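You operate a simulated robot arm through the tools that you are given. There is no shell and no other tool. Be economical: measure what you need, move in short steps, check, and stop when the job is done.

The job below is to be done with a simulated robot arm. You get a single attempt, and the scene is never put back.

JOB
Take the pink number block that says "65" from the top of the wall bench and leave it on the ledge of the wire cage. Then take the black cap and put it on the purple-edged board. Then take the plate casting marked "29" from the sand in sand tray six and put it on the top of the tray of the blue hopper. Then stack the spring foot that says "72" from the sand in sand tray three on top of the spring foot labelled "57". Then put the orange pot in the inside of the dip tray. Then push the top drawer of the drawer chest shut. Then take the yellow scoop and put it on the brown-edged sheet. Then push the dry box door shut. Then open the lid of the brown dryer box. Keep to this order. Set down upright: pink number block, orange pot.

It is judged by the outcome, as a careful person would: the job done as asked, and still so three seconds after it is handed in. It fails if anything else is knocked over, pushed out of place, dropped, spilled or broken. A push-on lid holds only when it is set on centred and level and pressed home; a screw cap is set on level and turned clockwise until tight. Flat cloth is picked up by pressing the open fingertips on it (5 to 10 N) and closing them slowly along it; thin cloth reads only 2 to 8 mm in the jaws.

ROBOT AND FRAMES
A 7-joint arm with a two-finger gripper on a trunk, on a base that drives. Base frame: it is fixed to the floor where the robot stands at the start and does not move with it; the origin is under the middle of the robot, x ahead of it, y to its left, z up. Units: mm, rad, N and s.
With the tool pointing down near the work surface it reaches from about 120 to 600 mm from the robot's upright axis, wherever it stands. Its first joint turns from -2.897 to 2.897 rad. Places, roughly: black cap (8x8x5 cm) [-6600, -1500, 700]; brown-edged sheet (29x15x2 cm) [-9300, -1800, 300]; dry box door [200, -400, 1000]; inside of the dip tray [-5200, 2300, 600]; ledge of the wire cage (22x29 cm) [-420, -800, 720]; lid of the brown dryer box [-300, 2300, 900]; orange pot (8x8x10 cm) [-7500, 2200, 500]; pink number block [500, 250, 750]; plate casting [-4750, -1250, 750]; purple-edged board (26x15x2 cm) [-9300, 600, 800]; spring foot [-3250, -1500, 750]; top drawer of the drawer chest [-9500, 2100, 400]; top of the tray of the blue hopper [-9200, -200, 800]; yellow scoop (16x7x5 cm) [-9200, -800, 800]. Payload 1.71 kg.
The tool frame sits at the grasp point between the pads (the TCP): z along the fingers, y along the line on which they close. The tips reach 20 mm beyond it. Largest opening 96 mm; the body of the gripper starts 113 mm behind the TCP.
Orientation is that of the tool frame in the base frame, as a unit quaternion [x, y, z, w]. With the fingers straight down and closing along the base's y, the tool's x points along the base's -x, its y along +y and its z along -z.

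CONTROLS
- The arm moves only by the tool jog_arm. Its argument "steps" is a list that holds one entry, the list of rows, each a list of 7 numbers: the opening, from 0 (shut) to 1 (fully open), then the shift along the tool's x, y, z in units of 20 mm (1.0 is 20 mm), then the turn, a rotation vector about the tool's x, y, z in units of 5 degrees (1.0 is 5 degrees). In form: [[[grip, dx, dy, dz, wx, wy, wz], ...]]. A call has 1 to 20 rows; each row shifts and turns the commanded pose from where the row before left it, along the tool's axes as they then stand. A call with a number of a shift or a turn outside -1 to 1 is refused whole. Each row takes 0.2 s and may step no farther than 50 mm and 0.15 rad from the row before; otherwise, or with a gripper value out of range, the whole call is refused. Where a pose cannot be reached the arm comes as near as it can. A force on the tool above 40 N (or 10 N above the force at the start of the call, whichever is more), or a blocked arm, ends the call early, and 0.2 s more pass. The fingers move at their own pace (about 153 mm/s each) and stop on an object; they squeeze with about 33 N. The grip force told is the motor's: it shows also when the fingers shut on nothing. Time passes only in rows, and 0.2 s behind the last, so rows that do not move let the fingers close. The reply holds the time, the measured pose of the TCP, the force on the tool along the base axes, the opening and the grip force, in the units named above and with some noise, with the torque about the TCP (base axes, N m) and any sound that the robot's microphone picked up, and new pictures: "pictures" is both (left out), scene, wrist or none.
- Cameras (640 x 400 px; columns grow to the right, rows downward): "scene" is now at [2.8, 89.3, 1545.4]; the picture's right is [-0.79, -0.61, 0.01], its down [-0.51, 0.65, -0.57] and it looks along [0.34, -0.46, -0.82] (base axes); focal length 250 px, centre (320, 200). "wrist" rides on the gripper at [66, 14, -145] in the tool frame; the picture's right is [-0.21, 0.98, 0.00], its down [-0.88, -0.18, -0.44] and it looks along [-0.43, -0.09, 0.90] (tool axes); focal length 275 px, centre (320, 200). There is no depth. A picture from a camera that has moved, and an enlarged one, comes with that camera's place and axes in the base frame and with its lens. The place of the scene camera against the robot may be out by one fixed shift of up to 25 mm in any direction.
- lift_body(by): slides the trunk up (or, below 0, down) by that many mm; the arm and the scene camera ride with it, the base frame stays. It gives what a move gives, with no picture.
- drive_base(legs): drives the robot by 1 to 6 legs, each [ahead, turn to the left] in mm and rad, along the robot's own axes; the way and the turn of a leg run together, so that a leg with both is an arc; at most 1500 mm and 3.142 rad a leg. The arm and the cameras ride along, it lands a little off, and it stops where it bumps. It gives what a move gives, and a new picture of the scene camera.
- turn_head(pan, tilt): turns the head with the scene camera to pan (to the left, within 2.705 rad either way) and tilt (down, from -0.506 to 1.204), counted from straight ahead of the robot. It gives what a move gives, and a new picture of the scene camera.
- zoom(camera, box): a new picture of the part [left, top, right, bottom] of that camera's present view, enlarged. No time passes.
- close_job(): hands the job in; it is judged then, once.

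Work in short steps. Places have to be worked out from the pictures, the camera data and where the tool is seen: move nearer, look again, correct. Check each grasp and each placing, and mend what went wrong. You have 217 turns and 260 pictures in all, those below and enlarged ones among them. Open the gripper and draw the arm clear of the work before you hand the job in, unless the task says otherwise; then end with one line.

The tools are called after "Request:" by a JSON object that holds its "fn" and its "kwargs". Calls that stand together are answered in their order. jog_arm: Moves the arm, as the interface text tells. Its arguments: {"type":"object","properties":{"steps":{"type":"array","items":{"type":"array","items":{"type":"array","items":{"type":"number"}}}},"pictures":{"type":"string","enum":["both","scene","wrist","none"]}},"required":["steps"]} The other tools are called the same way: lift_body (by) slides the trunk up or down; drive_base (legs) drives the base; turn_head (pan, tilt) turns the head that bears the scene camera; zoom (camera, box) takes an enlarged picture of a part of a camera's view; close_job () hands the job in.

At the start:

```text
t: 0.0
position: [218.7, -286.1, 1225.4]
tool_rot: [0.001, 1.0, 0.0, 0.0]
wrist_force: [0.8, -0.9, -0.1]
wrist_torque: [0.0, 0.01, 0.02]
finger_gap: 96.0
finger_force: 0.0
trunk travel left (down, up): [-175.0, 211.0]
robot x, y, heading: [-0.4, -0.6, 0.004]
head pan, tilt: [-0.911, 0.956]
```

scene: 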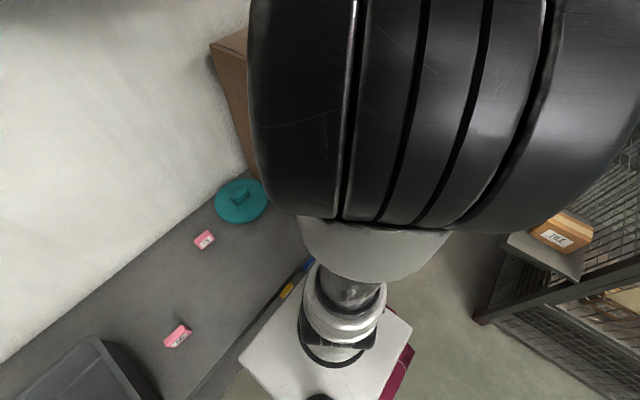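
wrist: 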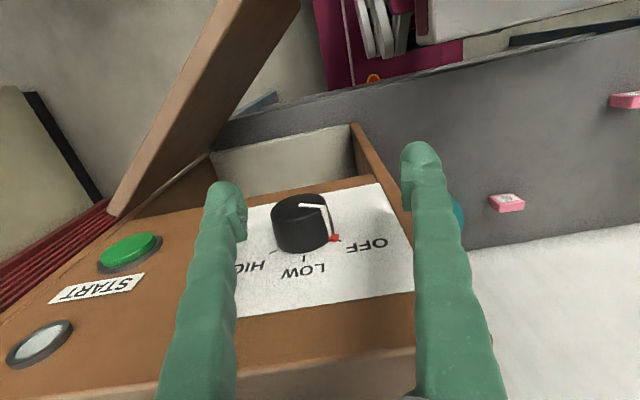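

I see two pink blocks on the bench and the open dry box beneath the gripper. I zoom in on the labels and look toward the bench.

Request:
{"fn": "turn_head", "kwargs": {"pan": 0.3, "tilt": 0.8}}

```text
t: 1.4
position: [200.6, -285.5, 1229.7]
tool_rot: [0.0, 1.0, 0.0, 0.008]
wrist_force: [-0.1, 0.0, 0.1]
wrist_torque: [-0.01, -0.01, 0.0]
finger_gap: 95.9
finger_force: 0.0
trunk travel left (down, up): [-175.0, 211.0]
robot x, y, heading: [-0.8, -0.7, -0.002]
head pan, tilt: [0.3, 0.799]
camera scene: at [35.7, 170.2, 1556.9], right [0.29, -0.96, 0.0], down [-0.7, -0.21, -0.69], along [0.65, 0.21, -0.73], focal length 250 px, centre (320, 200)
```

scene: 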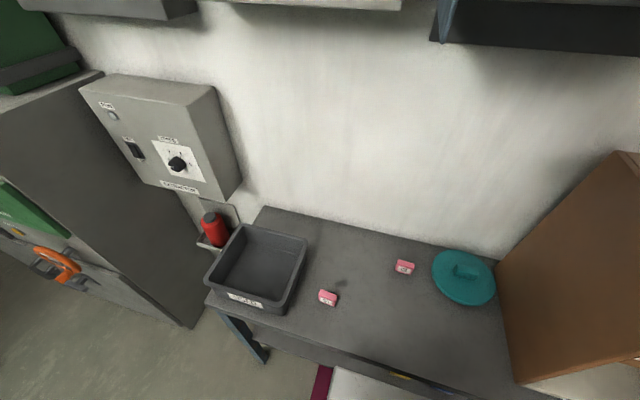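

I zoom on both pink blocks to read the numbers.

Request:
{"fn": "zoom", "kwargs": {"camera": "scene", "box": [300, 245, 430, 325]}}

```text
4.92 times, centred on (365, 285) of scene
camera zoom: at [35.7, 170.2, 1556.9], right [0.29, -0.96, 0.0], down [-0.7, -0.21, -0.69], along [0.65, 0.21, -0.73], focal length 1234 px, centre (98, -218)
```

zoom: 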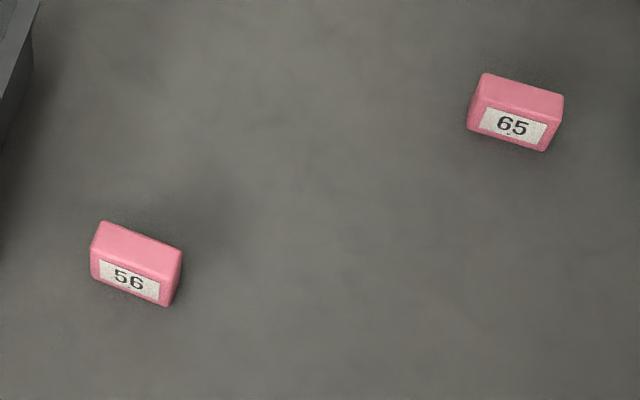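

Block "65" is the right-hand one, roughly (535, 20, 740) . I move the tool over it at height for a wrist-camera look.

Request:
{"fn": "jog_arm", "kwargs": {"steps": [[[1, -0.75, 1, 0, 0, 0, 0], [1, -0.75, 1, 0, 0, 0, 0], [1, -0.75, 1, 0, 0, 0, 0], [1, -0.75, 1, 0, 0, 0, 0], [1, -0.75, 1, 0, 0, 0, 0], [1, -0.75, 1, 0, 0, 0, 0], [1, -0.75, 1, 0, 0, 0, 0], [1, -0.75, 1, 0.5, 0, 0, 0], [1, -0.75, 1, 0.5, 0, 0, 0], [1, -0.75, 1, 0.5, 0, 0, 0], [1, -0.75, 1, 0.5, 0, 0, 0], [1, -0.75, 1, 0.5, 0, 0, 0], [1, -0.75, 1, 0.5, 0, 0, 0], [1, -0.75, 1, 0.5, 0, 0, 0], [1, -0.75, 1, 0.5, 0, 0, 0], [1, 0, 0, 1, 0, 0, 0], [1, 0, 0, 1, 0, 0, 0], [1, 0, 0, 1, 0, 0, 0], [1, 0, 0, 1, 0, 0, 0], [1, 0, 0, 1, 0, 0, 0]]]}}

```text
t: 2.5
position: [249.5, -203.0, 1231.9]
tool_rot: [0.013, 1.0, -0.002, -0.003]
wrist_force: [-66.6, 5.8, 35.2]
wrist_torque: [-2.73, 0.08, -3.63]
finger_gap: 96.1
finger_force: 0.1
trunk travel left (down, up): [-175.0, 211.0]
robot x, y, heading: [-3.5, -3.0, 0.001]
head pan, tilt: [0.3, 0.799]
stopped in row 5: the force on the tool passed its limit at 70 N (the readings are from after the stop); the commanded pose is now the measured one
camera scene: at [-31.6, 170.7, 1557.7], right [0.3, -0.95, 0.01], down [-0.67, -0.21, -0.72], along [0.68, 0.21, -0.7], focal length 250 px, centre (320, 200)
camera wrist: at [185.4, -188.0, 1376.4], right [0.23, 0.97, -0.01], down [0.88, -0.2, 0.44], along [0.43, -0.11, -0.9], focal length 275 px, centre (320, 200)
```

scene: 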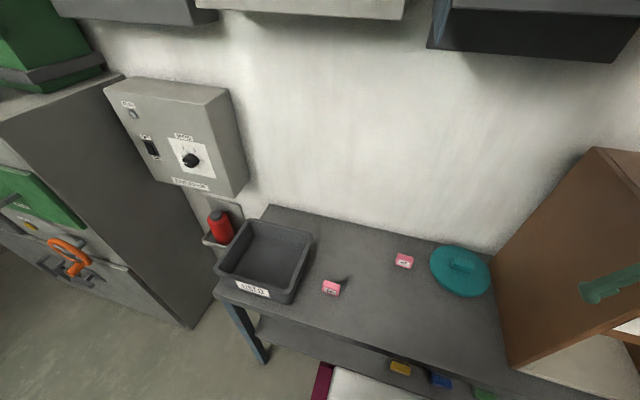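
wrist: 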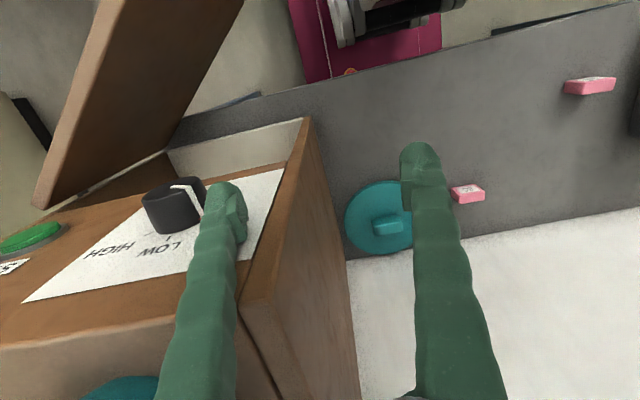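

The tool hit something on the dry box (70 N). I back straight up and re-look before travelling.

Request:
{"fn": "jog_arm", "kwargs": {"steps": [[[1, 0.5, 0, -0.5, 0, 0, 0], [1, 0.5, 0, -1, 0, 0, 0], [1, 0, 0, -1, 0, 0, 0], [1, 0, 0, -1, 0, 0, 0], [1, 0, 0, -1, 0, 0, 0]]]}}

Request:
{"fn": "turn_head", "kwargs": {"pan": -0.5, "tilt": 0.7}}

```text
t: 3.7
position: [252.6, -197.6, 1317.3]
tool_rot: [0.002, 1.0, -0.003, -0.002]
wrist_force: [0.5, 0.0, 0.0]
wrist_torque: [-0.06, 0.01, 0.0]
finger_gap: 96.2
finger_force: 0.0
trunk travel left (down, up): [-175.0, 211.0]
robot x, y, heading: [0.6, -1.5, 0.005]
head pan, tilt: [0.3, 0.799]
camera scene: at [-13.7, 171.0, 1557.6], right [0.3, -0.95, 0.0], down [-0.67, -0.21, -0.71], along [0.68, 0.21, -0.71], focal length 250 px, centre (320, 200)
camera wrist: at [187.5, -184.5, 1461.5], right [0.21, 0.98, -0.01], down [0.88, -0.19, 0.44], along [0.43, -0.1, -0.9], focal length 275 px, centre (320, 200)
```

scene: 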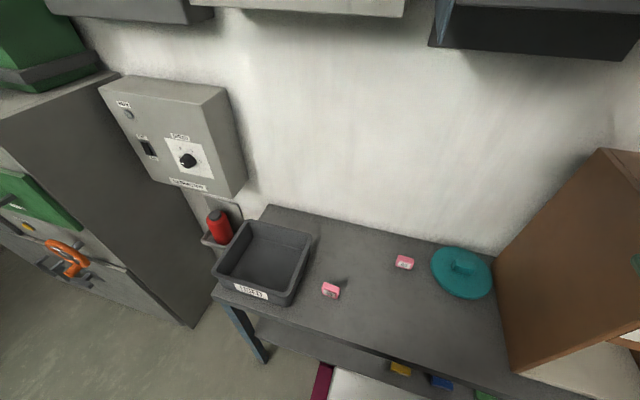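
wrist: 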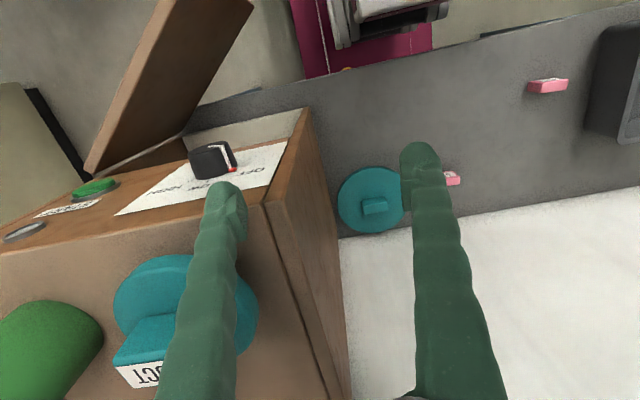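

```text
t: 4.9
position: [249.7, -200.1, 1316.9]
tool_rot: [0.006, 1.0, -0.001, -0.004]
wrist_force: [0.2, -0.3, 0.3]
wrist_torque: [0.02, -0.05, 0.0]
finger_gap: 96.0
finger_force: 0.0
trunk travel left (down, up): [-175.0, 211.0]
robot x, y, heading: [-2.0, 0.1, 0.0]
head pan, tilt: [-0.499, 0.7]
camera scene: at [29.8, 105.8, 1565.2], right [-0.48, -0.88, 0.01], down [-0.58, 0.31, -0.76], along [0.66, -0.36, -0.65], focal length 250 px, centre (320, 200)
```

scene: 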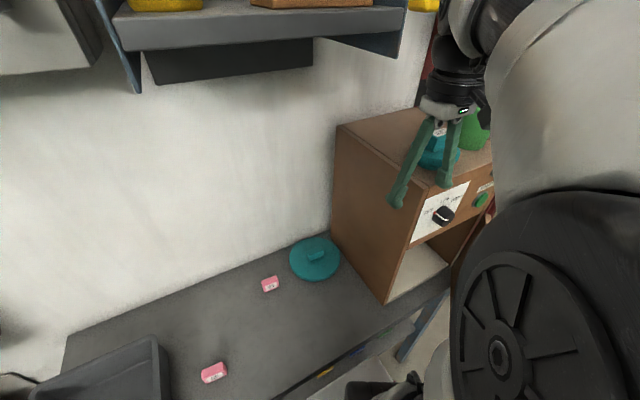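

The fingers had pressed on the dry box's front panel; now above it. I go left first, then ahead toward block 65.

Request:
{"fn": "jog_arm", "kwargs": {"steps": [[[1, 0, 1, 0, 0, 0, 0], [1, 0, 1, 0, 0, 0, 0], [1, 0, 1, 0, 0, 0, 0], [1, 0, 1, 0, 0, 0, 0], [1, -0.5, 1, 0, 0, 0, 0], [1, -1, 1, 0, 0, 0, 0], [1, -1, 1, 0.5, 0, 0, 0], [1, -1, 1, 1, 0, 0, 0], [1, -1, 1, 1, 0, 0, 0], [1, -1, 1, 1, 0, 0, 0], [1, -1, 0.5, 1, 0, 0, 0], [1, -1, 0, 1, 0, 0, 0], [1, -1, 0, 1, 0, 0, 0], [1, -1, 0, 1, 0, 0, 0], [1, 0, 0, 1, 0, 0, 0], [1, 0, 0, 1, 0, 0, 0], [1, 0, 0, 1, 0, 0, 0], [1, 0, 0, 1, 0, 0, 0], [1, 0, 0, 1, 0, 0, 0], [1, 0, 0, 1, 0, 0, 0]]]}}

```text
t: 9.1
position: [431.9, 7.6, 1051.4]
tool_rot: [0.006, 1.0, -0.001, 0.002]
wrist_force: [-0.2, -0.4, 0.6]
wrist_torque: [-0.02, 0.0, -0.04]
finger_gap: 95.8
finger_force: 0.1
trunk travel left (down, up): [-175.0, 211.0]
robot x, y, heading: [0.2, 1.7, 0.004]
head pan, tilt: [-0.499, 0.7]
camera scene: at [7.8, 108.3, 1565.6], right [-0.48, -0.88, 0.0], down [-0.57, 0.31, -0.76], along [0.67, -0.36, -0.64], focal length 250 px, centre (320, 200)
camera wrist: at [366.2, 20.9, 1194.3], right [0.22, 0.98, 0.0], down [0.87, -0.19, 0.45], along [0.44, -0.1, -0.89], focal length 275 px, centre (320, 200)
```

scene: 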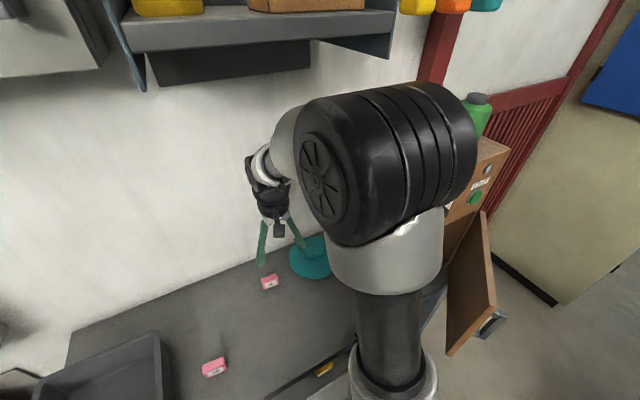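
wrist: 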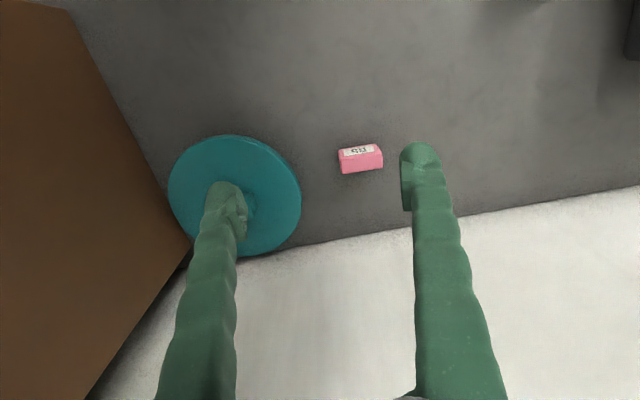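

Block 65 lies with its long side about along y; I descend toward (530, 45) and re-look.

Request:
{"fn": "jog_arm", "kwargs": {"steps": [[[1, -0.49, 0.2, 1, 0, 0, 0], [1, -0.49, 0.2, 1, 0, 0, 0], [1, -0.49, 0.2, 1, 0, 0, 0], [1, -0.49, 0.2, 1, 0, 0, 0], [1, -0.49, 0.2, 1, 0, 0, 0], [1, -0.49, 0.2, 1, 0, 0, 0], [1, -0.49, 0.2, 1, 0, 0, 0], [1, -0.49, 0.2, 1, 0, 0, 0], [1, -0.49, 0.2, 1, 0, 0, 0], [1, -0.49, 0.2, 1, 0, 0, 0]]]}}

```text
t: 11.2
position: [514.0, 38.9, 873.7]
tool_rot: [0.005, 1.0, -0.002, 0.002]
wrist_force: [-0.1, -0.1, -0.3]
wrist_torque: [-0.03, -0.03, 0.04]
finger_gap: 96.2
finger_force: 0.1
trunk travel left (down, up): [-175.0, 211.0]
robot x, y, heading: [-1.2, 0.9, 0.004]
head pan, tilt: [-0.499, 0.7]
stopped in row 10: the force on the tool passed its limit at 76 N (the readings are from after the stop); the commanded pose is now the measured one
camera scene: at [31.5, 107.9, 1565.2], right [-0.48, -0.88, 0.01], down [-0.58, 0.31, -0.76], along [0.66, -0.37, -0.65], focal length 250 px, centre (320, 200)
camera wrist: at [448.9, 53.3, 1015.9], right [0.22, 0.98, 0.0], down [0.87, -0.19, 0.45], along [0.44, -0.1, -0.89], focal length 275 px, centre (320, 200)
```

scene: 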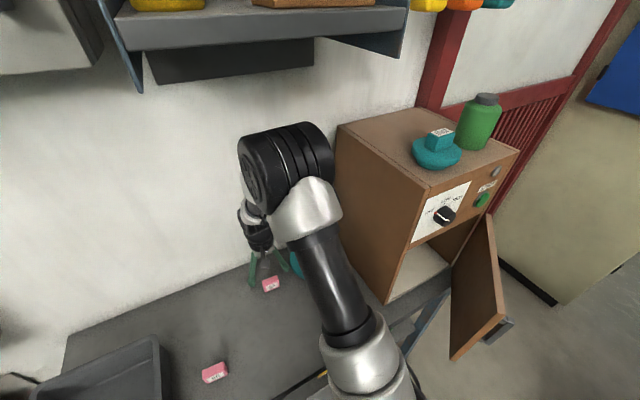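
wrist: 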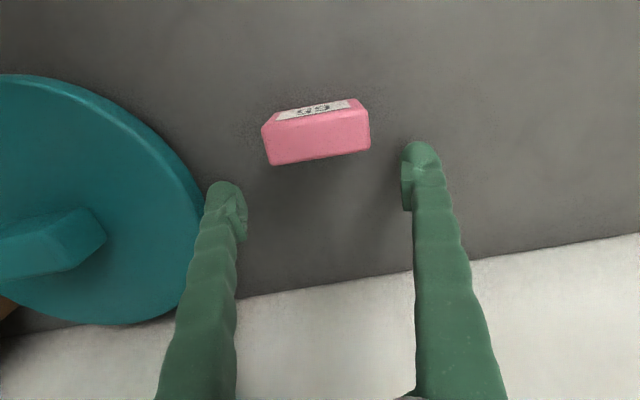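

The tips touched the bench top (z≈853), so triangulation puts block 65 at about (481, 45). I rise, shift back 33 mm, rotate 5° and come down around it.

Request:
{"fn": "jog_arm", "kwargs": {"steps": [[[1, 0, 0, -1, 0, 0, 0], [1, 0, 0, -1, 0, 0, 0], [1, 0, 0, -1, 0, 0, 0], [1, 0.8, 0.15, 0, 0, 0, 0], [1, 0.85, 0.15, 0, 0, 0, 0], [1, 0, 0, 0, 0, 0, 1]]], "pictures": "wrist"}}

```text
t: 12.6
position: [482.1, 46.0, 930.3]
tool_rot: [0.049, 0.999, -0.002, 0.0]
wrist_force: [0.4, 0.5, 0.3]
wrist_torque: [0.05, 0.02, -0.01]
finger_gap: 96.0
finger_force: 0.1
trunk travel left (down, up): [-175.0, 211.0]
robot x, y, heading: [1.0, 3.1, 0.0]
head pan, tilt: [-0.499, 0.7]
camera wrist: at [419.2, 65.5, 1074.3], right [0.3, 0.95, 0.0], down [0.85, -0.27, 0.45], along [0.43, -0.14, -0.89], focal length 275 px, centre (320, 200)
```

wrist: 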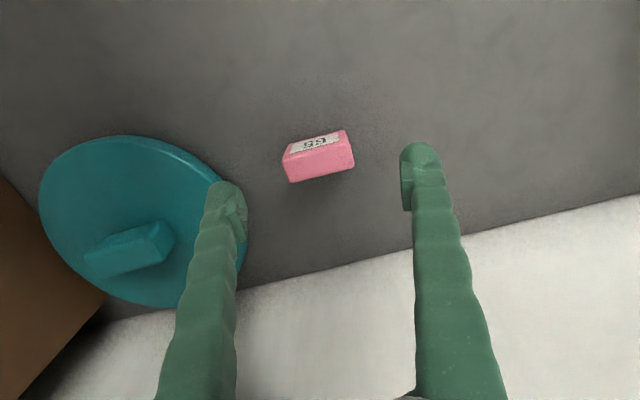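

Aligned and clear of the teal lid; I descend 53 mm and close.

Request:
{"fn": "jog_arm", "kwargs": {"steps": [[[1, 0, 0, 1, 0, 0, 0], [1, 0, 0, 1, 0, 0, 0], [1, 0, 0, 0.6, 0, 0, 0], [1, 0, 0, 0, 0, 0, 0], [0, 0, 0, 0, 0, 0, 0], [0, 0, 0, 0, 0, 0, 0], [0, 0, 0, 0, 0, 0, 0]]], "pictures": "wrist"}}

```text
t: 14.2
position: [482.6, 46.6, 878.6]
tool_rot: [0.049, 0.999, -0.002, 0.001]
wrist_force: [-0.7, 0.3, 1.5]
wrist_torque: [0.04, 0.0, 0.01]
finger_gap: 50.4
finger_force: 32.6
trunk travel left (down, up): [-175.0, 211.0]
robot x, y, heading: [3.0, 3.5, 0.007]
head pan, tilt: [-0.499, 0.7]
camera wrist: at [419.0, 66.1, 1022.4], right [0.3, 0.95, 0.0], down [0.85, -0.27, 0.45], along [0.43, -0.14, -0.89], focal length 275 px, centre (320, 200)
```

wrist: 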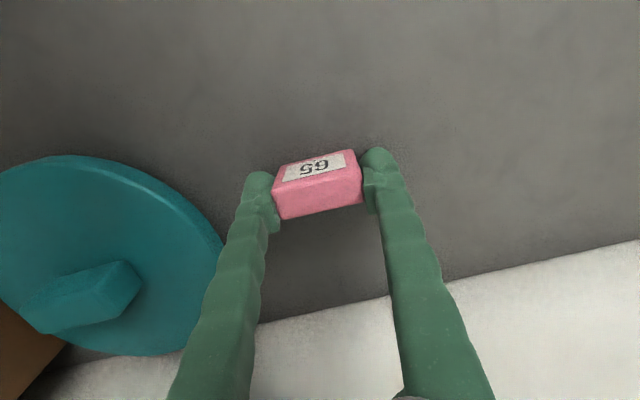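

Grasp is good (50 mm, 33 N). I lift and pull the arm in, then look toward the wire cage behind-right.

Request:
{"fn": "jog_arm", "kwargs": {"steps": [[[0, 0, 0, -1, 0, 0, 0], [0, 0, 0, -1, 0, 0, 0], [0, 0, 0, -1, 0, 0, 0], [0, 0, 0, -1, 0, 0, 0], [0, 0.5, 0, -1, 0, 0, 0], [0, 1, 0, -1, 0, 0, 0], [0, 1, 0, -1, 0, 0, 0], [0, 1, 0, -1, 0, 0, 0], [0, 1, 0, -1, 0, 0, 0], [0, 1, 0, -1, 0, 0, 0], [0, 1, 0, 0, 0, 0, 0], [0, 1, 0, 0, 0, 0, 0]]], "pictures": "none"}}

Request:
{"fn": "turn_head", "kwargs": {"pan": -2.1, "tilt": 0.65}}

Request:
{"fn": "turn_head", "kwargs": {"pan": 2.6, "tilt": 0.5}}

```text
t: 16.8
position: [333.7, 60.1, 1077.4]
tool_rot: [0.048, 0.999, -0.002, 0.0]
wrist_force: [0.2, 0.5, -0.6]
wrist_torque: [-0.03, -0.03, 0.01]
finger_gap: 0.0
finger_force: 29.4
trunk travel left (down, up): [-175.0, 211.0]
robot x, y, heading: [1.7, 3.4, 0.001]
head pan, tilt: [-0.499, 0.7]
```

```text
t: 18.4
position: [335.5, 60.3, 1077.5]
tool_rot: [0.049, 0.999, -0.002, 0.001]
wrist_force: [0.1, 0.4, -0.5]
wrist_torque: [0.02, 0.01, 0.0]
finger_gap: 0.0
finger_force: 29.0
trunk travel left (down, up): [-175.0, 211.0]
robot x, y, heading: [1.2, 2.4, 0.006]
head pan, tilt: [-2.1, 0.649]
camera scene: at [-85.2, 73.3, 1571.5], right [-0.86, 0.5, 0.01], down [0.29, 0.52, -0.8], along [-0.41, -0.69, -0.6], focal length 250 px, centre (320, 200)
```

scene: 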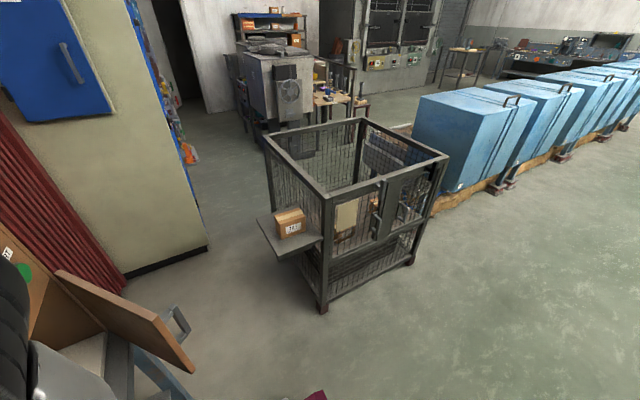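

```text
t: 22.1
position: [335.7, 60.4, 1077.7]
tool_rot: [0.049, 0.999, -0.002, 0.001]
wrist_force: [0.0, 0.5, -0.2]
wrist_torque: [0.04, -0.01, 0.0]
finger_gap: 0.0
finger_force: 29.4
trunk travel left (down, up): [-175.0, 211.0]
robot x, y, heading: [-0.5, 2.6, -0.001]
head pan, tilt: [2.601, 0.499]
camera scene: at [-119.4, 195.1, 1585.4], right [0.51, 0.86, -0.01], down [0.4, -0.25, -0.88], along [-0.76, 0.45, -0.47], focal length 250 px, centre (320, 200)
```

scene: 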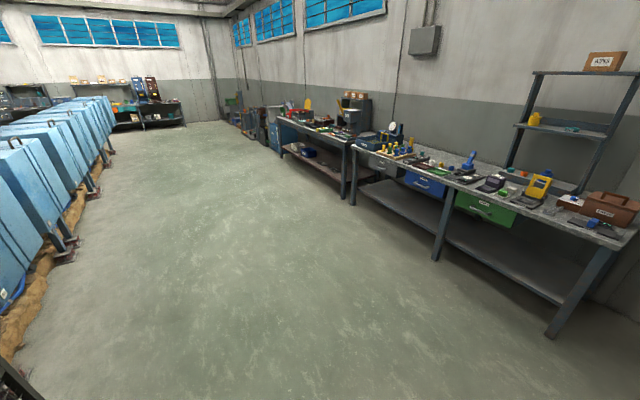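

The gripper now reads 0 mm: the block slipped out during the lift. I look back at the bench to find it.

Request:
{"fn": "turn_head", "kwargs": {"pan": -0.1, "tilt": 0.85}}

Request:
{"fn": "jog_arm", "kwargs": {"steps": [[[1, 0, 0, 0, 0, 0, 0]]], "pictures": "wrist"}}

```text
t: 24.6
position: [335.3, 59.7, 1076.5]
tool_rot: [0.048, 0.999, -0.002, 0.001]
wrist_force: [0.7, 0.3, -0.8]
wrist_torque: [-0.01, -0.01, 0.0]
finger_gap: 0.0
finger_force: 29.4
trunk travel left (down, up): [-175.0, 211.0]
robot x, y, heading: [2.8, 2.0, -0.004]
head pan, tilt: [-0.099, 0.85]
camera scene: at [36.0, 140.8, 1552.8], right [-0.1, -1.0, 0.0], down [-0.76, 0.07, -0.65], along [0.64, -0.06, -0.76], focal length 250 px, centre (320, 200)
```

scene: 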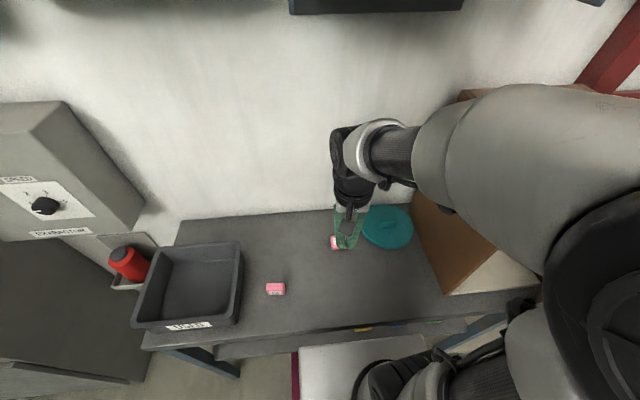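

```text
t: 24.9
position: [334.7, 61.0, 1076.8]
tool_rot: [0.049, 0.999, -0.001, 0.001]
wrist_force: [0.8, 0.2, 0.4]
wrist_torque: [-0.01, 0.01, 0.03]
finger_gap: 95.9
finger_force: 0.1
trunk travel left (down, up): [-175.0, 211.0]
robot x, y, heading: [2.2, 7.2, -0.0]
head pan, tilt: [-0.099, 0.85]
camera wrist: at [270.7, 80.4, 1220.5], right [0.3, 0.95, 0.0], down [0.85, -0.27, 0.45], along [0.43, -0.14, -0.89], focal length 275 px, centre (320, 200)
```

wrist: 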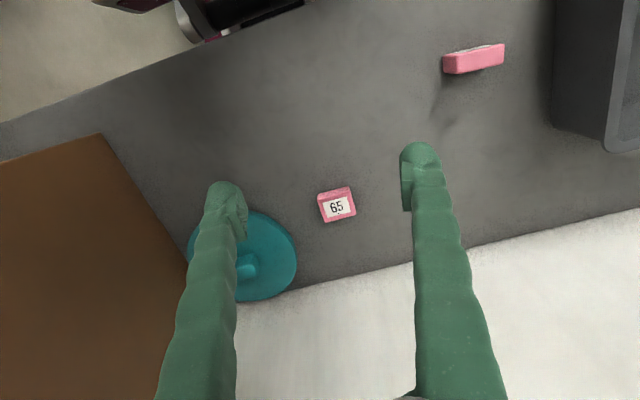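

The block lies on its back, label up. I zoom to see its shape before regrasping.

Request:
{"fn": "zoom", "kwargs": {"camera": "wrist", "box": [290, 170, 386, 230]}}

Request:
{"fn": "zoom", "kwargs": {"camera": "wrist", "box": [420, 30, 532, 100]}}

```text
6.67 times, centred on (338, 200) of wrist
camera zoom: at [270.7, 80.4, 1220.5], right [0.3, 0.95, 0.0], down [0.85, -0.27, 0.45], along [0.43, -0.14, -0.89], focal length 1835 px, centre (200, 200)
```

zoom: 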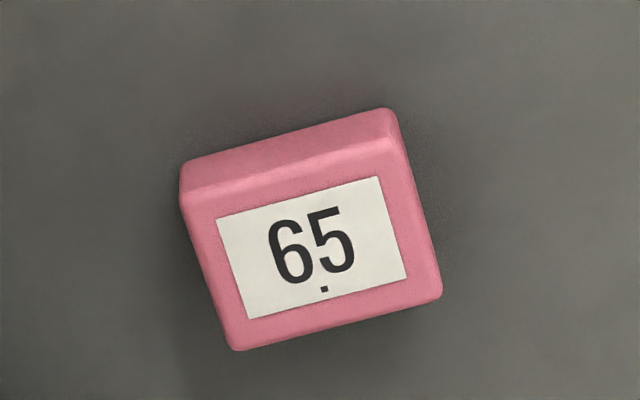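

```text
5.71 times, centred on (476, 65) of wrist
camera zoom: at [270.7, 80.4, 1220.5], right [0.3, 0.95, 0.0], down [0.85, -0.27, 0.45], along [0.43, -0.14, -0.89], focal length 1573 px, centre (-571, 971)
```

zoom: 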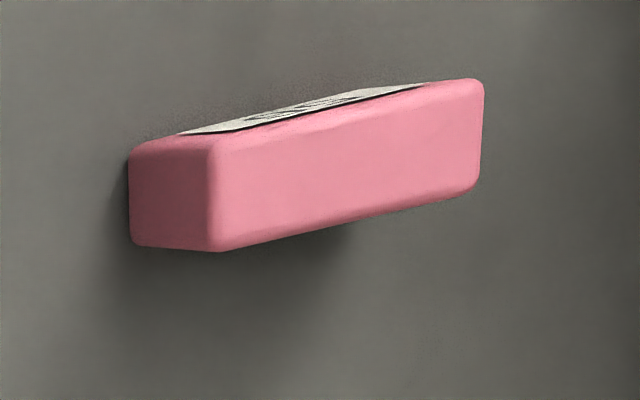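

The slip came from gripping at the rear rounded edge. The block now lies on its back with its top toward me, so I'll grip it with fingers pitched 45° forward and later swing them 45° back to stand it up. First: pitch and approach.

Request:
{"fn": "jog_arm", "kwargs": {"steps": [[[1, 0, 0, 0, 0, 0, -0.55], [1, 0, 0, 0, 0, 0, -0.55], [1, 0, 0, 0, 0, -1, 0], [1, 0, 0, 0, 0, -1, 0], [1, 0, 0, 0, 0, -1, 0], [1, 0, 0, 0, 0, -1, 0], [1, 0, 0, 0, 0, -1, 0], [1, 0, 0, 0, 0, -1, 0], [1, 0, 0, 0, 0, -1, 0], [1, 0, 0, 0, 0, -1, 0], [1, 0, 0, 0, 0, -1, 0], [1, 0.38, -0.1, 0.9, 0, 0, 0], [1, 0.38, -0.1, 0.9, 0, 0, 0], [1, 0.38, -0.1, 0.9, 0, 0, 0], [1, 0.38, -0.1, 0.9, 0, 0, 0], [1, 0.38, -0.1, 0.9, 0, 0, 0], [1, 0.38, -0.1, 0.9, 0, 0, 0], [1, 0.38, -0.1, 0.9, 0, 0, 0], [1, 0.38, -0.1, 0.9, 0, 0, 0]]]}}

```text
t: 27.7
position: [361.5, 152.0, 1139.5]
tool_rot: [-0.087, 0.906, 0.039, 0.412]
wrist_force: [-0.2, -0.2, 0.5]
wrist_torque: [0.05, -0.02, 0.05]
finger_gap: 96.3
finger_force: 0.0
out of reach, approached as far as the arm can: row 8, 9, 10, 11, 12, 13
trunk travel left (down, up): [-175.0, 211.0]
robot x, y, heading: [-0.4, -2.9, 0.004]
head pan, tilt: [-0.099, 0.85]
stopped in row 13: the arm was blocked; the commanded pose is now the measured one
camera scene: at [29.2, 139.7, 1553.1], right [-0.09, -1.0, 0.0], down [-0.76, 0.07, -0.65], along [0.65, -0.06, -0.76], focal length 250 px, centre (320, 200)
camera wrist: at [209.7, 135.8, 1183.4], right [-0.05, 0.99, 0.15], down [0.27, -0.13, 0.95], along [0.96, 0.09, -0.26], focal length 275 px, centre (320, 200)
```

scene: 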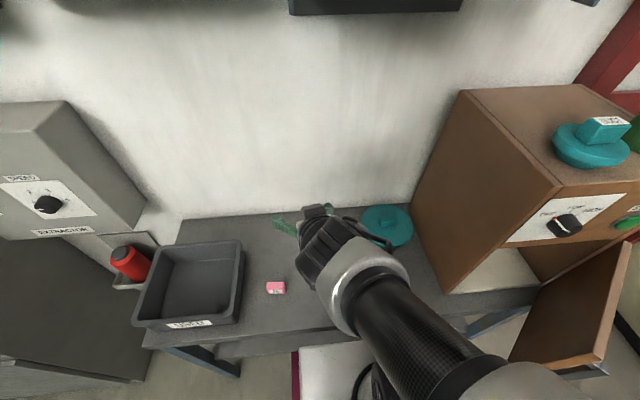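
wrist: 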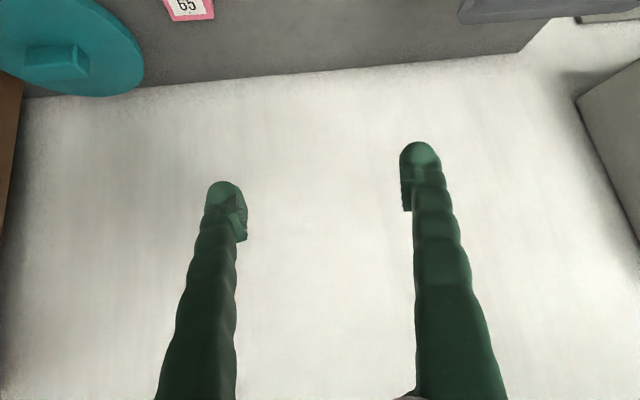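

That pitch exceeded the wrist's range up close. Fingers tilting back are easier, so I'll grip at only +20° and later swing to −70°; re-orient and move to a pre-grasp.

Request:
{"fn": "jog_arm", "kwargs": {"steps": [[[1, 0, 0, 0, 0, 0.957, 0], [1, 0, 0, 0, 0, 0.957, 0], [1, 0, 0, 0, 0, 0.957, 0], [1, 0, 0, 0, 0, 0.957, 0], [1, 0, 0, 0, 0, 0.957, 0], [1, 0, 0, 0, 0, 0.957, 0], [1, 0, 0, 0, 0.25, 0, 0.69], [1, 0, 0, 0, 0.25, 0, 0.69], [1, 0, 0, 0, 0.25, 0, 0.69], [1, 0, -0.5, 0.7, 0, 0, 0], [1, 0, -0.5, 0.9, 0, 0, 0], [1, 0, -0.5, 0.9, 0, 0, 0], [1, 0, -0.5, 0.9, 0, 0, 0], [1, 0, -0.5, 0.9, 0, 0, 0], [1, 0, -0.5, 0.9, 0, 0, 0], [1, 0, -0.5, 0.9, 0, 0, 0], [1, 0, -0.5, 0.9, 0, 0, 0], [1, 0, -0.5, 0.9, 0, 0, 0], [1, 0, -0.5, 0.9, 0, 0, 0]]], "pictures": "wrist"}}

```text
t: 31.7
position: [417.8, 43.4, 961.8]
tool_rot: [0.001, 0.987, -0.005, 0.161]
wrist_force: [-0.4, 0.0, 0.0]
wrist_torque: [-0.03, 0.02, 0.01]
finger_gap: 96.1
finger_force: 0.1
trunk travel left (down, up): [-175.0, 211.0]
robot x, y, heading: [-1.1, 2.2, -0.0]
head pan, tilt: [-0.099, 0.85]
camera wrist: at [308.3, 58.1, 1075.8], right [0.2, 0.98, 0.05], down [0.69, -0.18, 0.7], along [0.7, -0.1, -0.71], focal length 275 px, centre (320, 200)
```

wrist: 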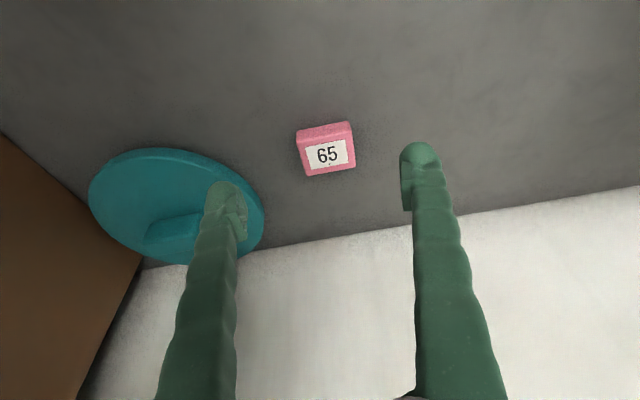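

Block centre ≈ (450, 47). I advance most of the way along the fingers and look.

Request:
{"fn": "jog_arm", "kwargs": {"steps": [[[1, 0, 0.09, 0.9, 0, 0, 0], [1, 0, 0.09, 0.9, 0, 0, 0], [1, 0, 0, 0.9, 0, 0, 0], [1, 0, 0, 0.8, 0, 0, 0], [1, 0, 0, 0, 0, 0, 0]]], "pictures": "wrist"}}

```text
t: 32.9
position: [437.7, 46.4, 893.9]
tool_rot: [0.002, 0.987, -0.007, 0.161]
wrist_force: [-0.7, 0.2, 0.7]
wrist_torque: [0.0, -0.04, 0.01]
finger_gap: 96.1
finger_force: 0.0
trunk travel left (down, up): [-175.0, 211.0]
robot x, y, heading: [1.0, 3.4, -0.001]
head pan, tilt: [-0.099, 0.85]
camera wrist: at [329.2, 60.9, 1008.5], right [0.2, 0.98, 0.05], down [0.69, -0.18, 0.7], along [0.7, -0.1, -0.71], focal length 275 px, centre (320, 200)
```

wrist: 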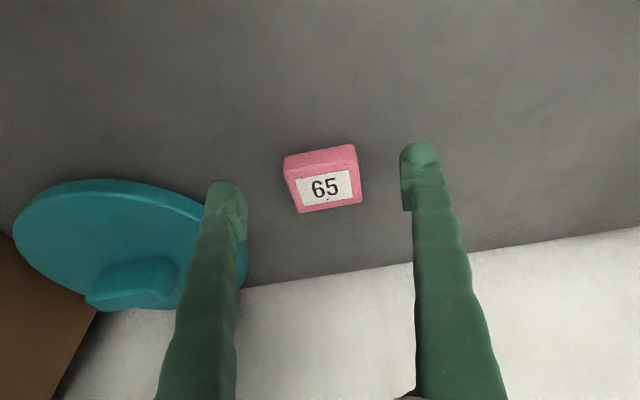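

Block centre lines up with the finger axis. Last 18 mm, then close.

Request:
{"fn": "jog_arm", "kwargs": {"steps": [[[1, 0, 0.05, 0.45, 0, 0, 0], [1, 0, 0, 0.42, 0, 0, 0], [1, 0, 0, 0, 0, 0, 0], [0, 0, 0, 0, 0, 0, 0], [0, 0, 0, 0, 0, 0, 0], [0, 0, 0, 0, 0, 0, 0]]], "pictures": "wrist"}}

```text
t: 34.3
position: [442.2, 46.6, 878.1]
tool_rot: [0.003, 0.987, -0.006, 0.16]
wrist_force: [1.2, -0.8, -0.3]
wrist_torque: [0.03, -0.02, 0.02]
finger_gap: 48.5
finger_force: 32.7
trunk travel left (down, up): [-175.0, 211.0]
robot x, y, heading: [-3.5, -0.1, 0.007]
head pan, tilt: [-0.099, 0.85]
camera wrist: at [334.6, 61.9, 992.6], right [0.2, 0.98, 0.05], down [0.69, -0.18, 0.7], along [0.7, -0.1, -0.71], focal length 275 px, centre (320, 200)
```

wrist: 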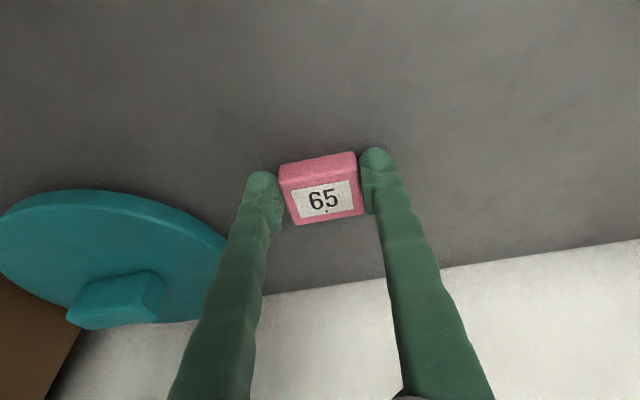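

Gripped at 48.5 mm. Gentle lift of 60 mm and check.

Request:
{"fn": "jog_arm", "kwargs": {"steps": [[[0, -0.08, 0, -0.24, 0, 0, 0], [0, -0.16, 0, -0.47, 0, 0, 0], [0, -0.16, 0, -0.47, 0, 0, 0], [0, -0.16, 0, -0.47, 0, 0, 0], [0, -0.16, 0, -0.47, 0, 0, 0], [0, -0.16, 0, -0.47, 0, 0, 0], [0, 0, 0, 0, 0, 0, 0]]], "pictures": "wrist"}}

```text
t: 35.9
position: [443.2, 47.9, 931.8]
tool_rot: [0.003, 0.987, -0.006, 0.161]
wrist_force: [0.1, 0.5, -0.7]
wrist_torque: [-0.01, -0.02, 0.0]
finger_gap: 48.5
finger_force: 33.6
trunk travel left (down, up): [-175.0, 211.0]
robot x, y, heading: [-0.3, 1.4, 0.003]
head pan, tilt: [-0.099, 0.85]
camera wrist: at [336.3, 62.4, 1047.4], right [0.2, 0.98, 0.05], down [0.69, -0.18, 0.7], along [0.7, -0.1, -0.71], focal length 275 px, centre (320, 200)
```

wrist: 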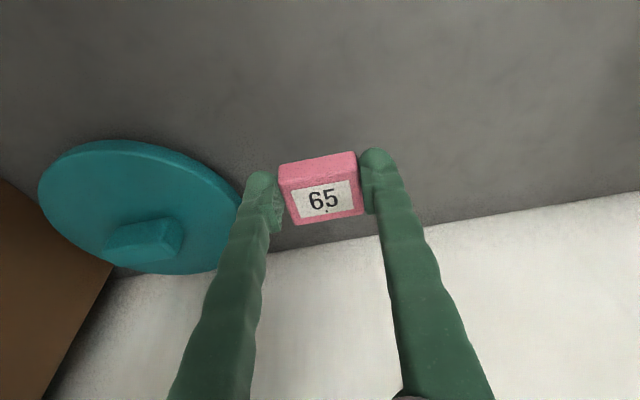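

Held firmly. I pull it back over the bench front and begin swinging the fingers backward to stand the block up.

Request:
{"fn": "jog_arm", "kwargs": {"steps": [[[0, 0.72, 0, -1, 0, 0, 0], [0, 0.72, 0, -1, 0, 0, 0], [0, 0.72, 0, -1, 0, 0, 0], [0, 0.72, 0, -1, 0, 0, 0], [0, 0.72, 0, -1, 0, 0, 0], [0, 0.72, 0, -1, 0, 0, 0], [0, 0.72, 0, -1, 0, 0, 0], [0, 0, 0, 0, 0, 1, 0], [0, 0, 0, 0, 0, 1, 0], [0, 0, 0, 0, 0, 1, 0], [0, 0, 0, 0, 0, 1, 0], [0, 0, 0, 0, 0, 1, 0], [0, 0, 0, 0, 0, 1, 0], [0, 0, 0, 0, 0, 1, 0], [0, 0, 0, 0, 0, 1, 0], [0, 0, 0, 0, 0, 1, 0], [0, 0, 0, 0, 0, 1, 0], [0, 0, 0, 0, 0, 1, 0], [0, 0, 0, 0, 0, 1, 0]]]}}

```text
t: 39.9
position: [318.0, 53.1, 1044.2]
tool_rot: [0.006, 0.935, -0.004, -0.355]
wrist_force: [0.1, -0.3, -1.5]
wrist_torque: [0.0, 0.0, -0.01]
finger_gap: 48.4
finger_force: 32.4
out of reach, approached as far as the arm can: row 6, 7
trunk travel left (down, up): [-175.0, 211.0]
robot x, y, heading: [-7.2, 4.3, 0.002]
head pan, tilt: [-0.099, 0.85]
camera scene: at [36.7, 140.8, 1552.8], right [-0.1, -1.0, 0.0], down [-0.76, 0.07, -0.65], along [0.64, -0.06, -0.76], focal length 250 px, centre (320, 200)
camera wrist: at [365.6, 68.1, 1194.6], right [0.16, 0.98, -0.15], down [0.95, -0.19, -0.25], along [-0.27, -0.1, -0.96], focal length 275 px, centre (320, 200)
```

scene: 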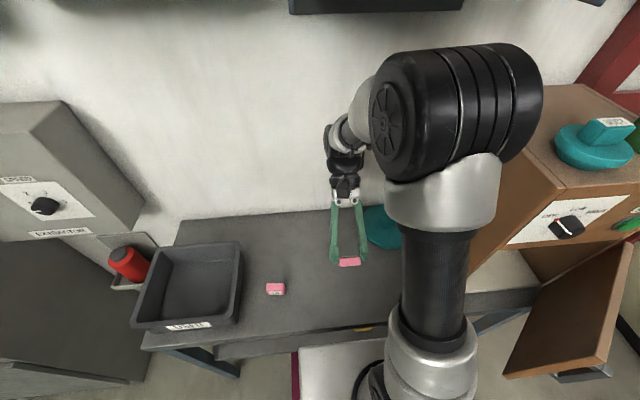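
wrist: 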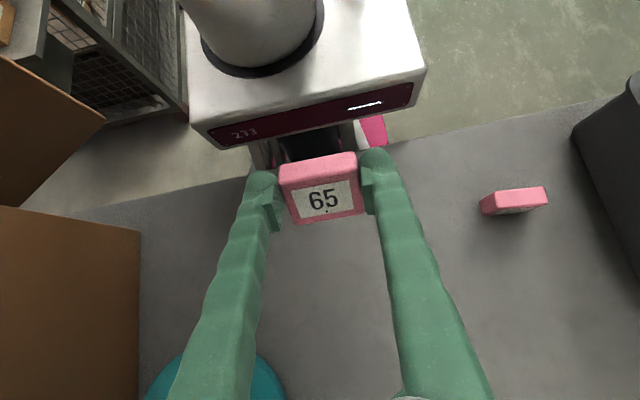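

Block upright-ish after 60° rotation. I finish the last 30° and lower to just above the bench.

Request:
{"fn": "jog_arm", "kwargs": {"steps": [[[0, 0, 0, 0, 0, 1, 0], [0, 0, 0, 0, 0, 1, 0], [0, 0, 0, 0, 0, 1, 0], [0, 0, 0, 0, 0, 1, 0], [0, 0, 0, 0, 0, 1, 0], [0, 0, 0, 0, 0, 0.98, 0], [0, -0.9, 0, 0.3, 0, 0, 0], [0, -0.9, 0, 0.3, 0, 0, 0], [0, -0.9, 0, 0.3, 0, 0, 0], [0, -0.9, 0, 0.3, 0, 0, 0], [0, -0.9, 0, 0.3, 0, 0, 0], [0, -0.9, 0, 0.3, 0, 0, 0], [0, -0.9, 0, 0.3, 0, 0, 0], [0, -0.5, 0, 0.17, 0, 0, 0]]]}}

```text
t: 42.9
position: [318.6, 51.8, 901.4]
tool_rot: [0.006, 0.812, -0.003, -0.584]
wrist_force: [-0.4, -0.1, 0.7]
wrist_torque: [0.01, 0.02, 0.03]
finger_gap: 48.3
finger_force: 33.4
trunk travel left (down, up): [-175.0, 211.0]
robot x, y, heading: [2.0, 0.1, -0.001]
head pan, tilt: [-0.099, 0.85]
camera scene: at [36.4, 140.8, 1552.8], right [-0.1, -1.0, 0.0], down [-0.76, 0.07, -0.65], along [0.64, -0.06, -0.76], focal length 250 px, centre (320, 200)
camera wrist: at [435.3, 64.6, 1007.4], right [0.07, 0.98, -0.21], down [0.7, -0.2, -0.69], along [-0.71, -0.1, -0.7], focal length 275 px, centre (320, 200)
```

scene: 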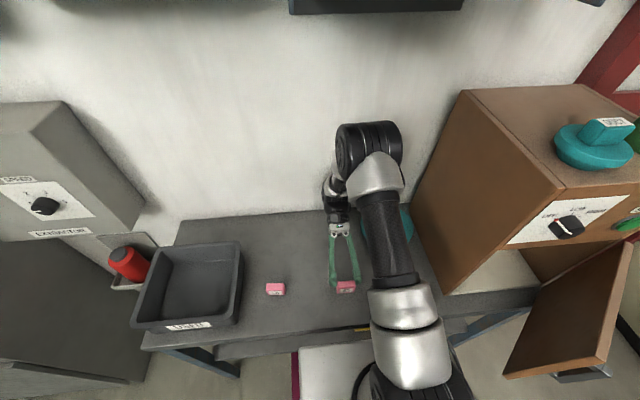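
wrist: 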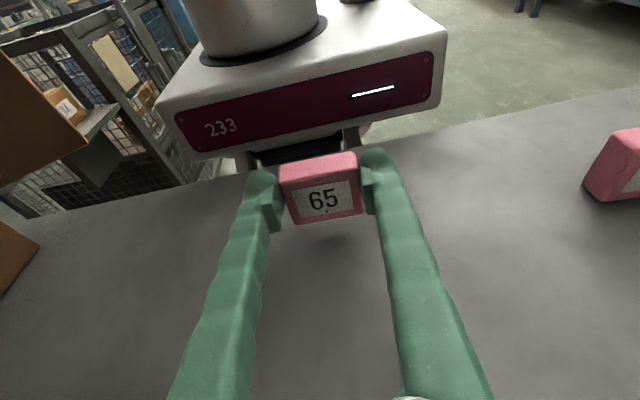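

Block is upright in the grip; lowering in small steps until it touches.

Request:
{"fn": "jog_arm", "kwargs": {"steps": [[[0, -0.28, 0, 0.1, 0, 0, 0], [0, -0.28, 0, 0.1, 0, 0, 0], [0, -0.19, 0, 0.06, 0, 0, 0], [0, 0, 0, 0, 0, 0, 0]]], "pictures": "wrist"}}

```text
t: 43.9
position: [317.7, 51.5, 886.1]
tool_rot: [0.007, 0.812, -0.002, -0.584]
wrist_force: [3.1, 0.9, 12.4]
wrist_torque: [0.3, 0.14, -0.06]
finger_gap: 48.3
finger_force: 33.1
trunk travel left (down, up): [-175.0, 211.0]
robot x, y, heading: [-1.7, 0.4, 0.003]
head pan, tilt: [-0.099, 0.85]
camera wrist: at [434.4, 65.2, 992.6], right [0.07, 0.98, -0.21], down [0.7, -0.2, -0.69], along [-0.71, -0.1, -0.7], focal length 275 px, centre (320, 200)
```

wrist: 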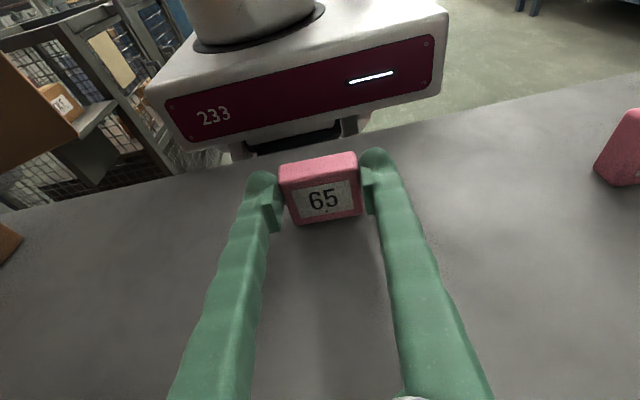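

Contact at 12 N. I release, rise straight up, and return the tool to vertical.

Request:
{"fn": "jog_arm", "kwargs": {"steps": [[[0.5, 0, 0, 0, 0, 0, 0], [1, 0, 0, 0, 0, 0, 0], [1, 0, 0, 0, 0, 0, 0], [1, 0.47, 0, -0.16, 0, 0, 0], [1, 0.95, 0, -0.31, 0, 0, 0], [1, 0.95, 0, -0.31, 0, 0, 0], [1, 0.95, 0, -0.31, 0, 0, 0], [1, 0.95, 0, -0.31, 0, -1, 0], [1, 0.95, 0, -0.31, 0, -1, 0], [1, 0.95, 0, -0.31, 0, -1, 0], [1, 0, 0, 0, 0, -1, 0], [1, 0, 0, 0, 0, -1, 0], [1, 0, 0, 0, 0, -1, 0], [1, 0, 0, 0, 0, -1, 0], [1, 0, 0, 0, 0, -1, 0], [1, 0, 0, 0, 0, -1, 0], [1, 0, 0, 0, 0, -1, 0], [1, 0, 0, 0, 0, -1, 0], [1, 0, 0, 0, 0, -1, 0], [1, 0, 0, 0, 0, -1, 0]]]}}

```text
t: 48.1
position: [311.1, 53.2, 1015.8]
tool_rot: [0.003, 0.998, -0.007, -0.055]
wrist_force: [-0.1, 0.2, 0.4]
wrist_torque: [0.01, 0.02, 0.02]
finger_gap: 96.0
finger_force: 0.1
trunk travel left (down, up): [-175.0, 211.0]
robot x, y, heading: [-0.5, 4.6, -0.001]
head pan, tilt: [-0.099, 0.85]
camera scene: at [35.4, 140.7, 1552.9], right [-0.1, -1.0, 0.0], down [-0.76, 0.07, -0.65], along [0.64, -0.06, -0.76], focal length 250 px, centre (320, 200)
camera wrist: at [262.4, 68.5, 1164.6], right [0.21, 0.98, -0.04], down [0.92, -0.19, 0.35], along [0.33, -0.11, -0.94], focal length 275 px, centre (320, 200)
```

scene: 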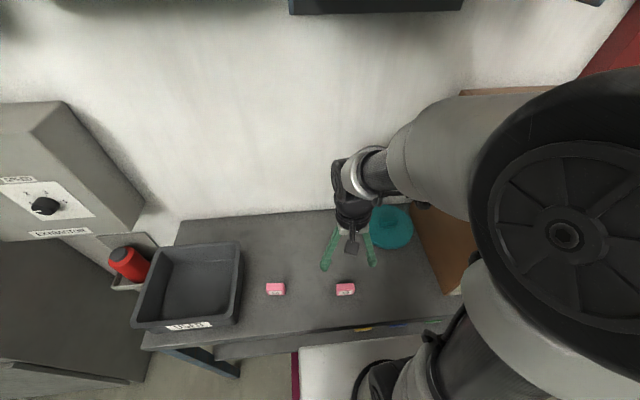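
wrist: 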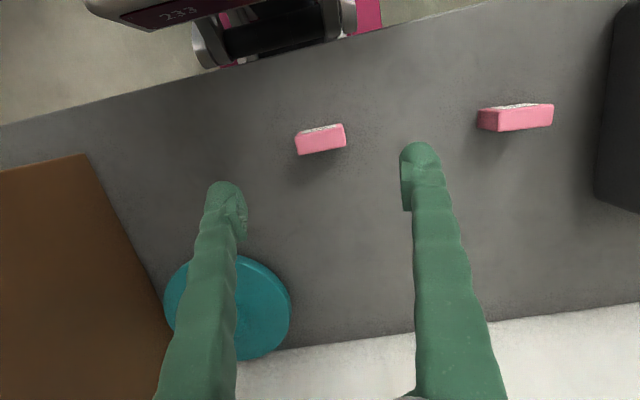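

I zoom to verify block 65 stands upright.

Request:
{"fn": "zoom", "kwargs": {"camera": "scene", "box": [256, 265, 368, 335]}}

Request:
{"fn": "zoom", "kwargs": {"camera": "wrist", "box": [272, 105, 368, 165]}}

```text
5.71 times, centred on (312, 300) of scene
camera zoom: at [35.4, 140.7, 1552.9], right [-0.1, -1.0, 0.0], down [-0.76, 0.07, -0.65], along [0.64, -0.06, -0.76], focal length 1432 px, centre (366, -371)
```

zoom: 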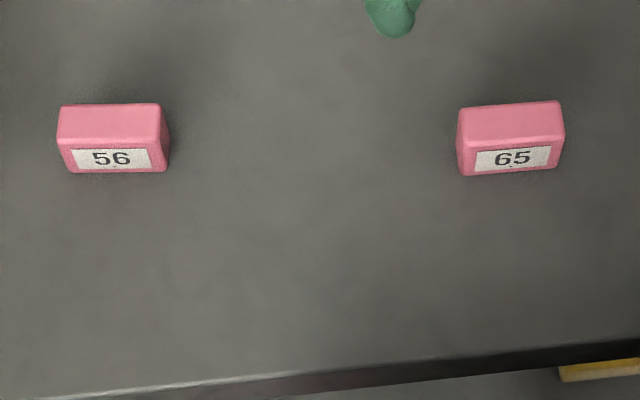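

```text
6.67 times, centred on (320, 135) of wrist
camera zoom: at [262.4, 68.5, 1164.6], right [0.21, 0.98, -0.04], down [0.92, -0.19, 0.35], along [0.33, -0.11, -0.94], focal length 1835 px, centre (320, 633)
```

zoom: 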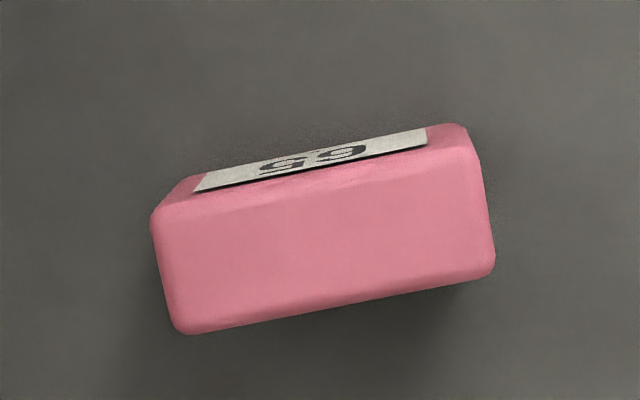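

Block 65 stands upright at about (297, 50), labelled on both sides. I level the tool, centre over it and descend part way.

Request:
{"fn": "jog_arm", "kwargs": {"steps": [[[1, 0, 0, 0, 0, -0.63, 0], [1, 0, 0, 0, 0, -0.63, 0], [1, 0.35, -0.08, 0.8, 0, 0, 0], [1, 0.35, -0.07, 1, 0, 0, 0], [1, 0, 0, 1, 0, 0, 0], [1, 0, 0, 1, 0, 0, 0], [1, 0, 0, 1, 0, 0, 0], [1, 0, 0, 0, 0, 0, 0]]], "pictures": "wrist"}}

```text
t: 49.9
position: [300.2, 49.4, 920.0]
tool_rot: [0.003, 1.0, -0.005, 0.002]
wrist_force: [-0.3, 0.2, 0.1]
wrist_torque: [-0.01, 0.03, 0.0]
finger_gap: 95.9
finger_force: 0.2
trunk travel left (down, up): [-175.0, 211.0]
robot x, y, heading: [-1.1, 1.5, 0.002]
head pan, tilt: [-0.099, 0.85]
camera wrist: at [234.7, 64.2, 1063.3], right [0.21, 0.98, -0.01], down [0.87, -0.19, 0.45], along [0.44, -0.1, -0.89], focal length 275 px, centre (320, 200)
```

wrist: 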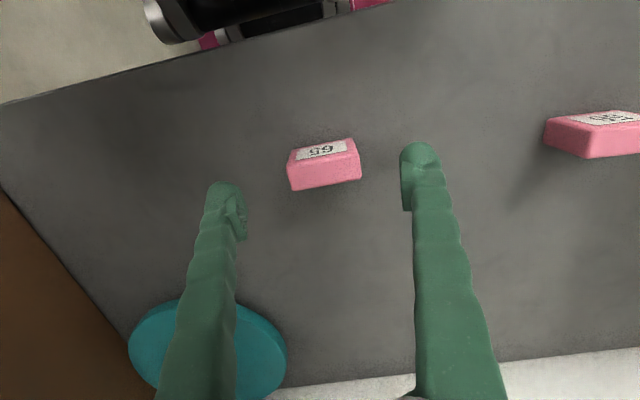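

Small centring correction, then descend 41 mm and check before closing.

Request:
{"fn": "jog_arm", "kwargs": {"steps": [[[1, 0.2, 0.12, 0, 0, 0, 0], [1, 0, 0, 0.7, 0, 0, 0], [1, 0, 0, 0.7, 0, 0, 0], [1, 0, 0, 0.65, 0, 0, 0], [1, 0, 0, 0, 0, 0, 0]]], "pictures": "wrist"}}

```text
t: 51.1
position: [308.3, 53.9, 882.7]
tool_rot: [0.003, 1.0, -0.005, -0.001]
wrist_force: [0.7, 0.2, -0.1]
wrist_torque: [-0.02, 0.01, 0.03]
finger_gap: 96.0
finger_force: 0.0
out of reach, approached as far as the arm can: row 1, 2, 4
trunk travel left (down, up): [-175.0, 211.0]
robot x, y, heading: [-2.2, 3.2, 0.001]
head pan, tilt: [-0.099, 0.85]
camera wrist: at [242.8, 67.9, 1025.2], right [0.21, 0.98, -0.01], down [0.88, -0.19, 0.45], along [0.43, -0.1, -0.89], focal length 275 px, centre (320, 200)
```

wrist: 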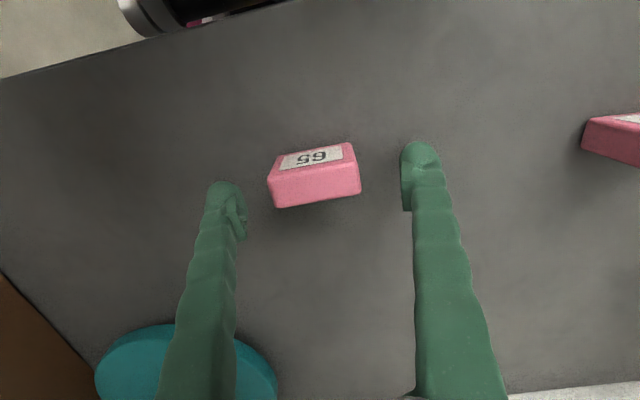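

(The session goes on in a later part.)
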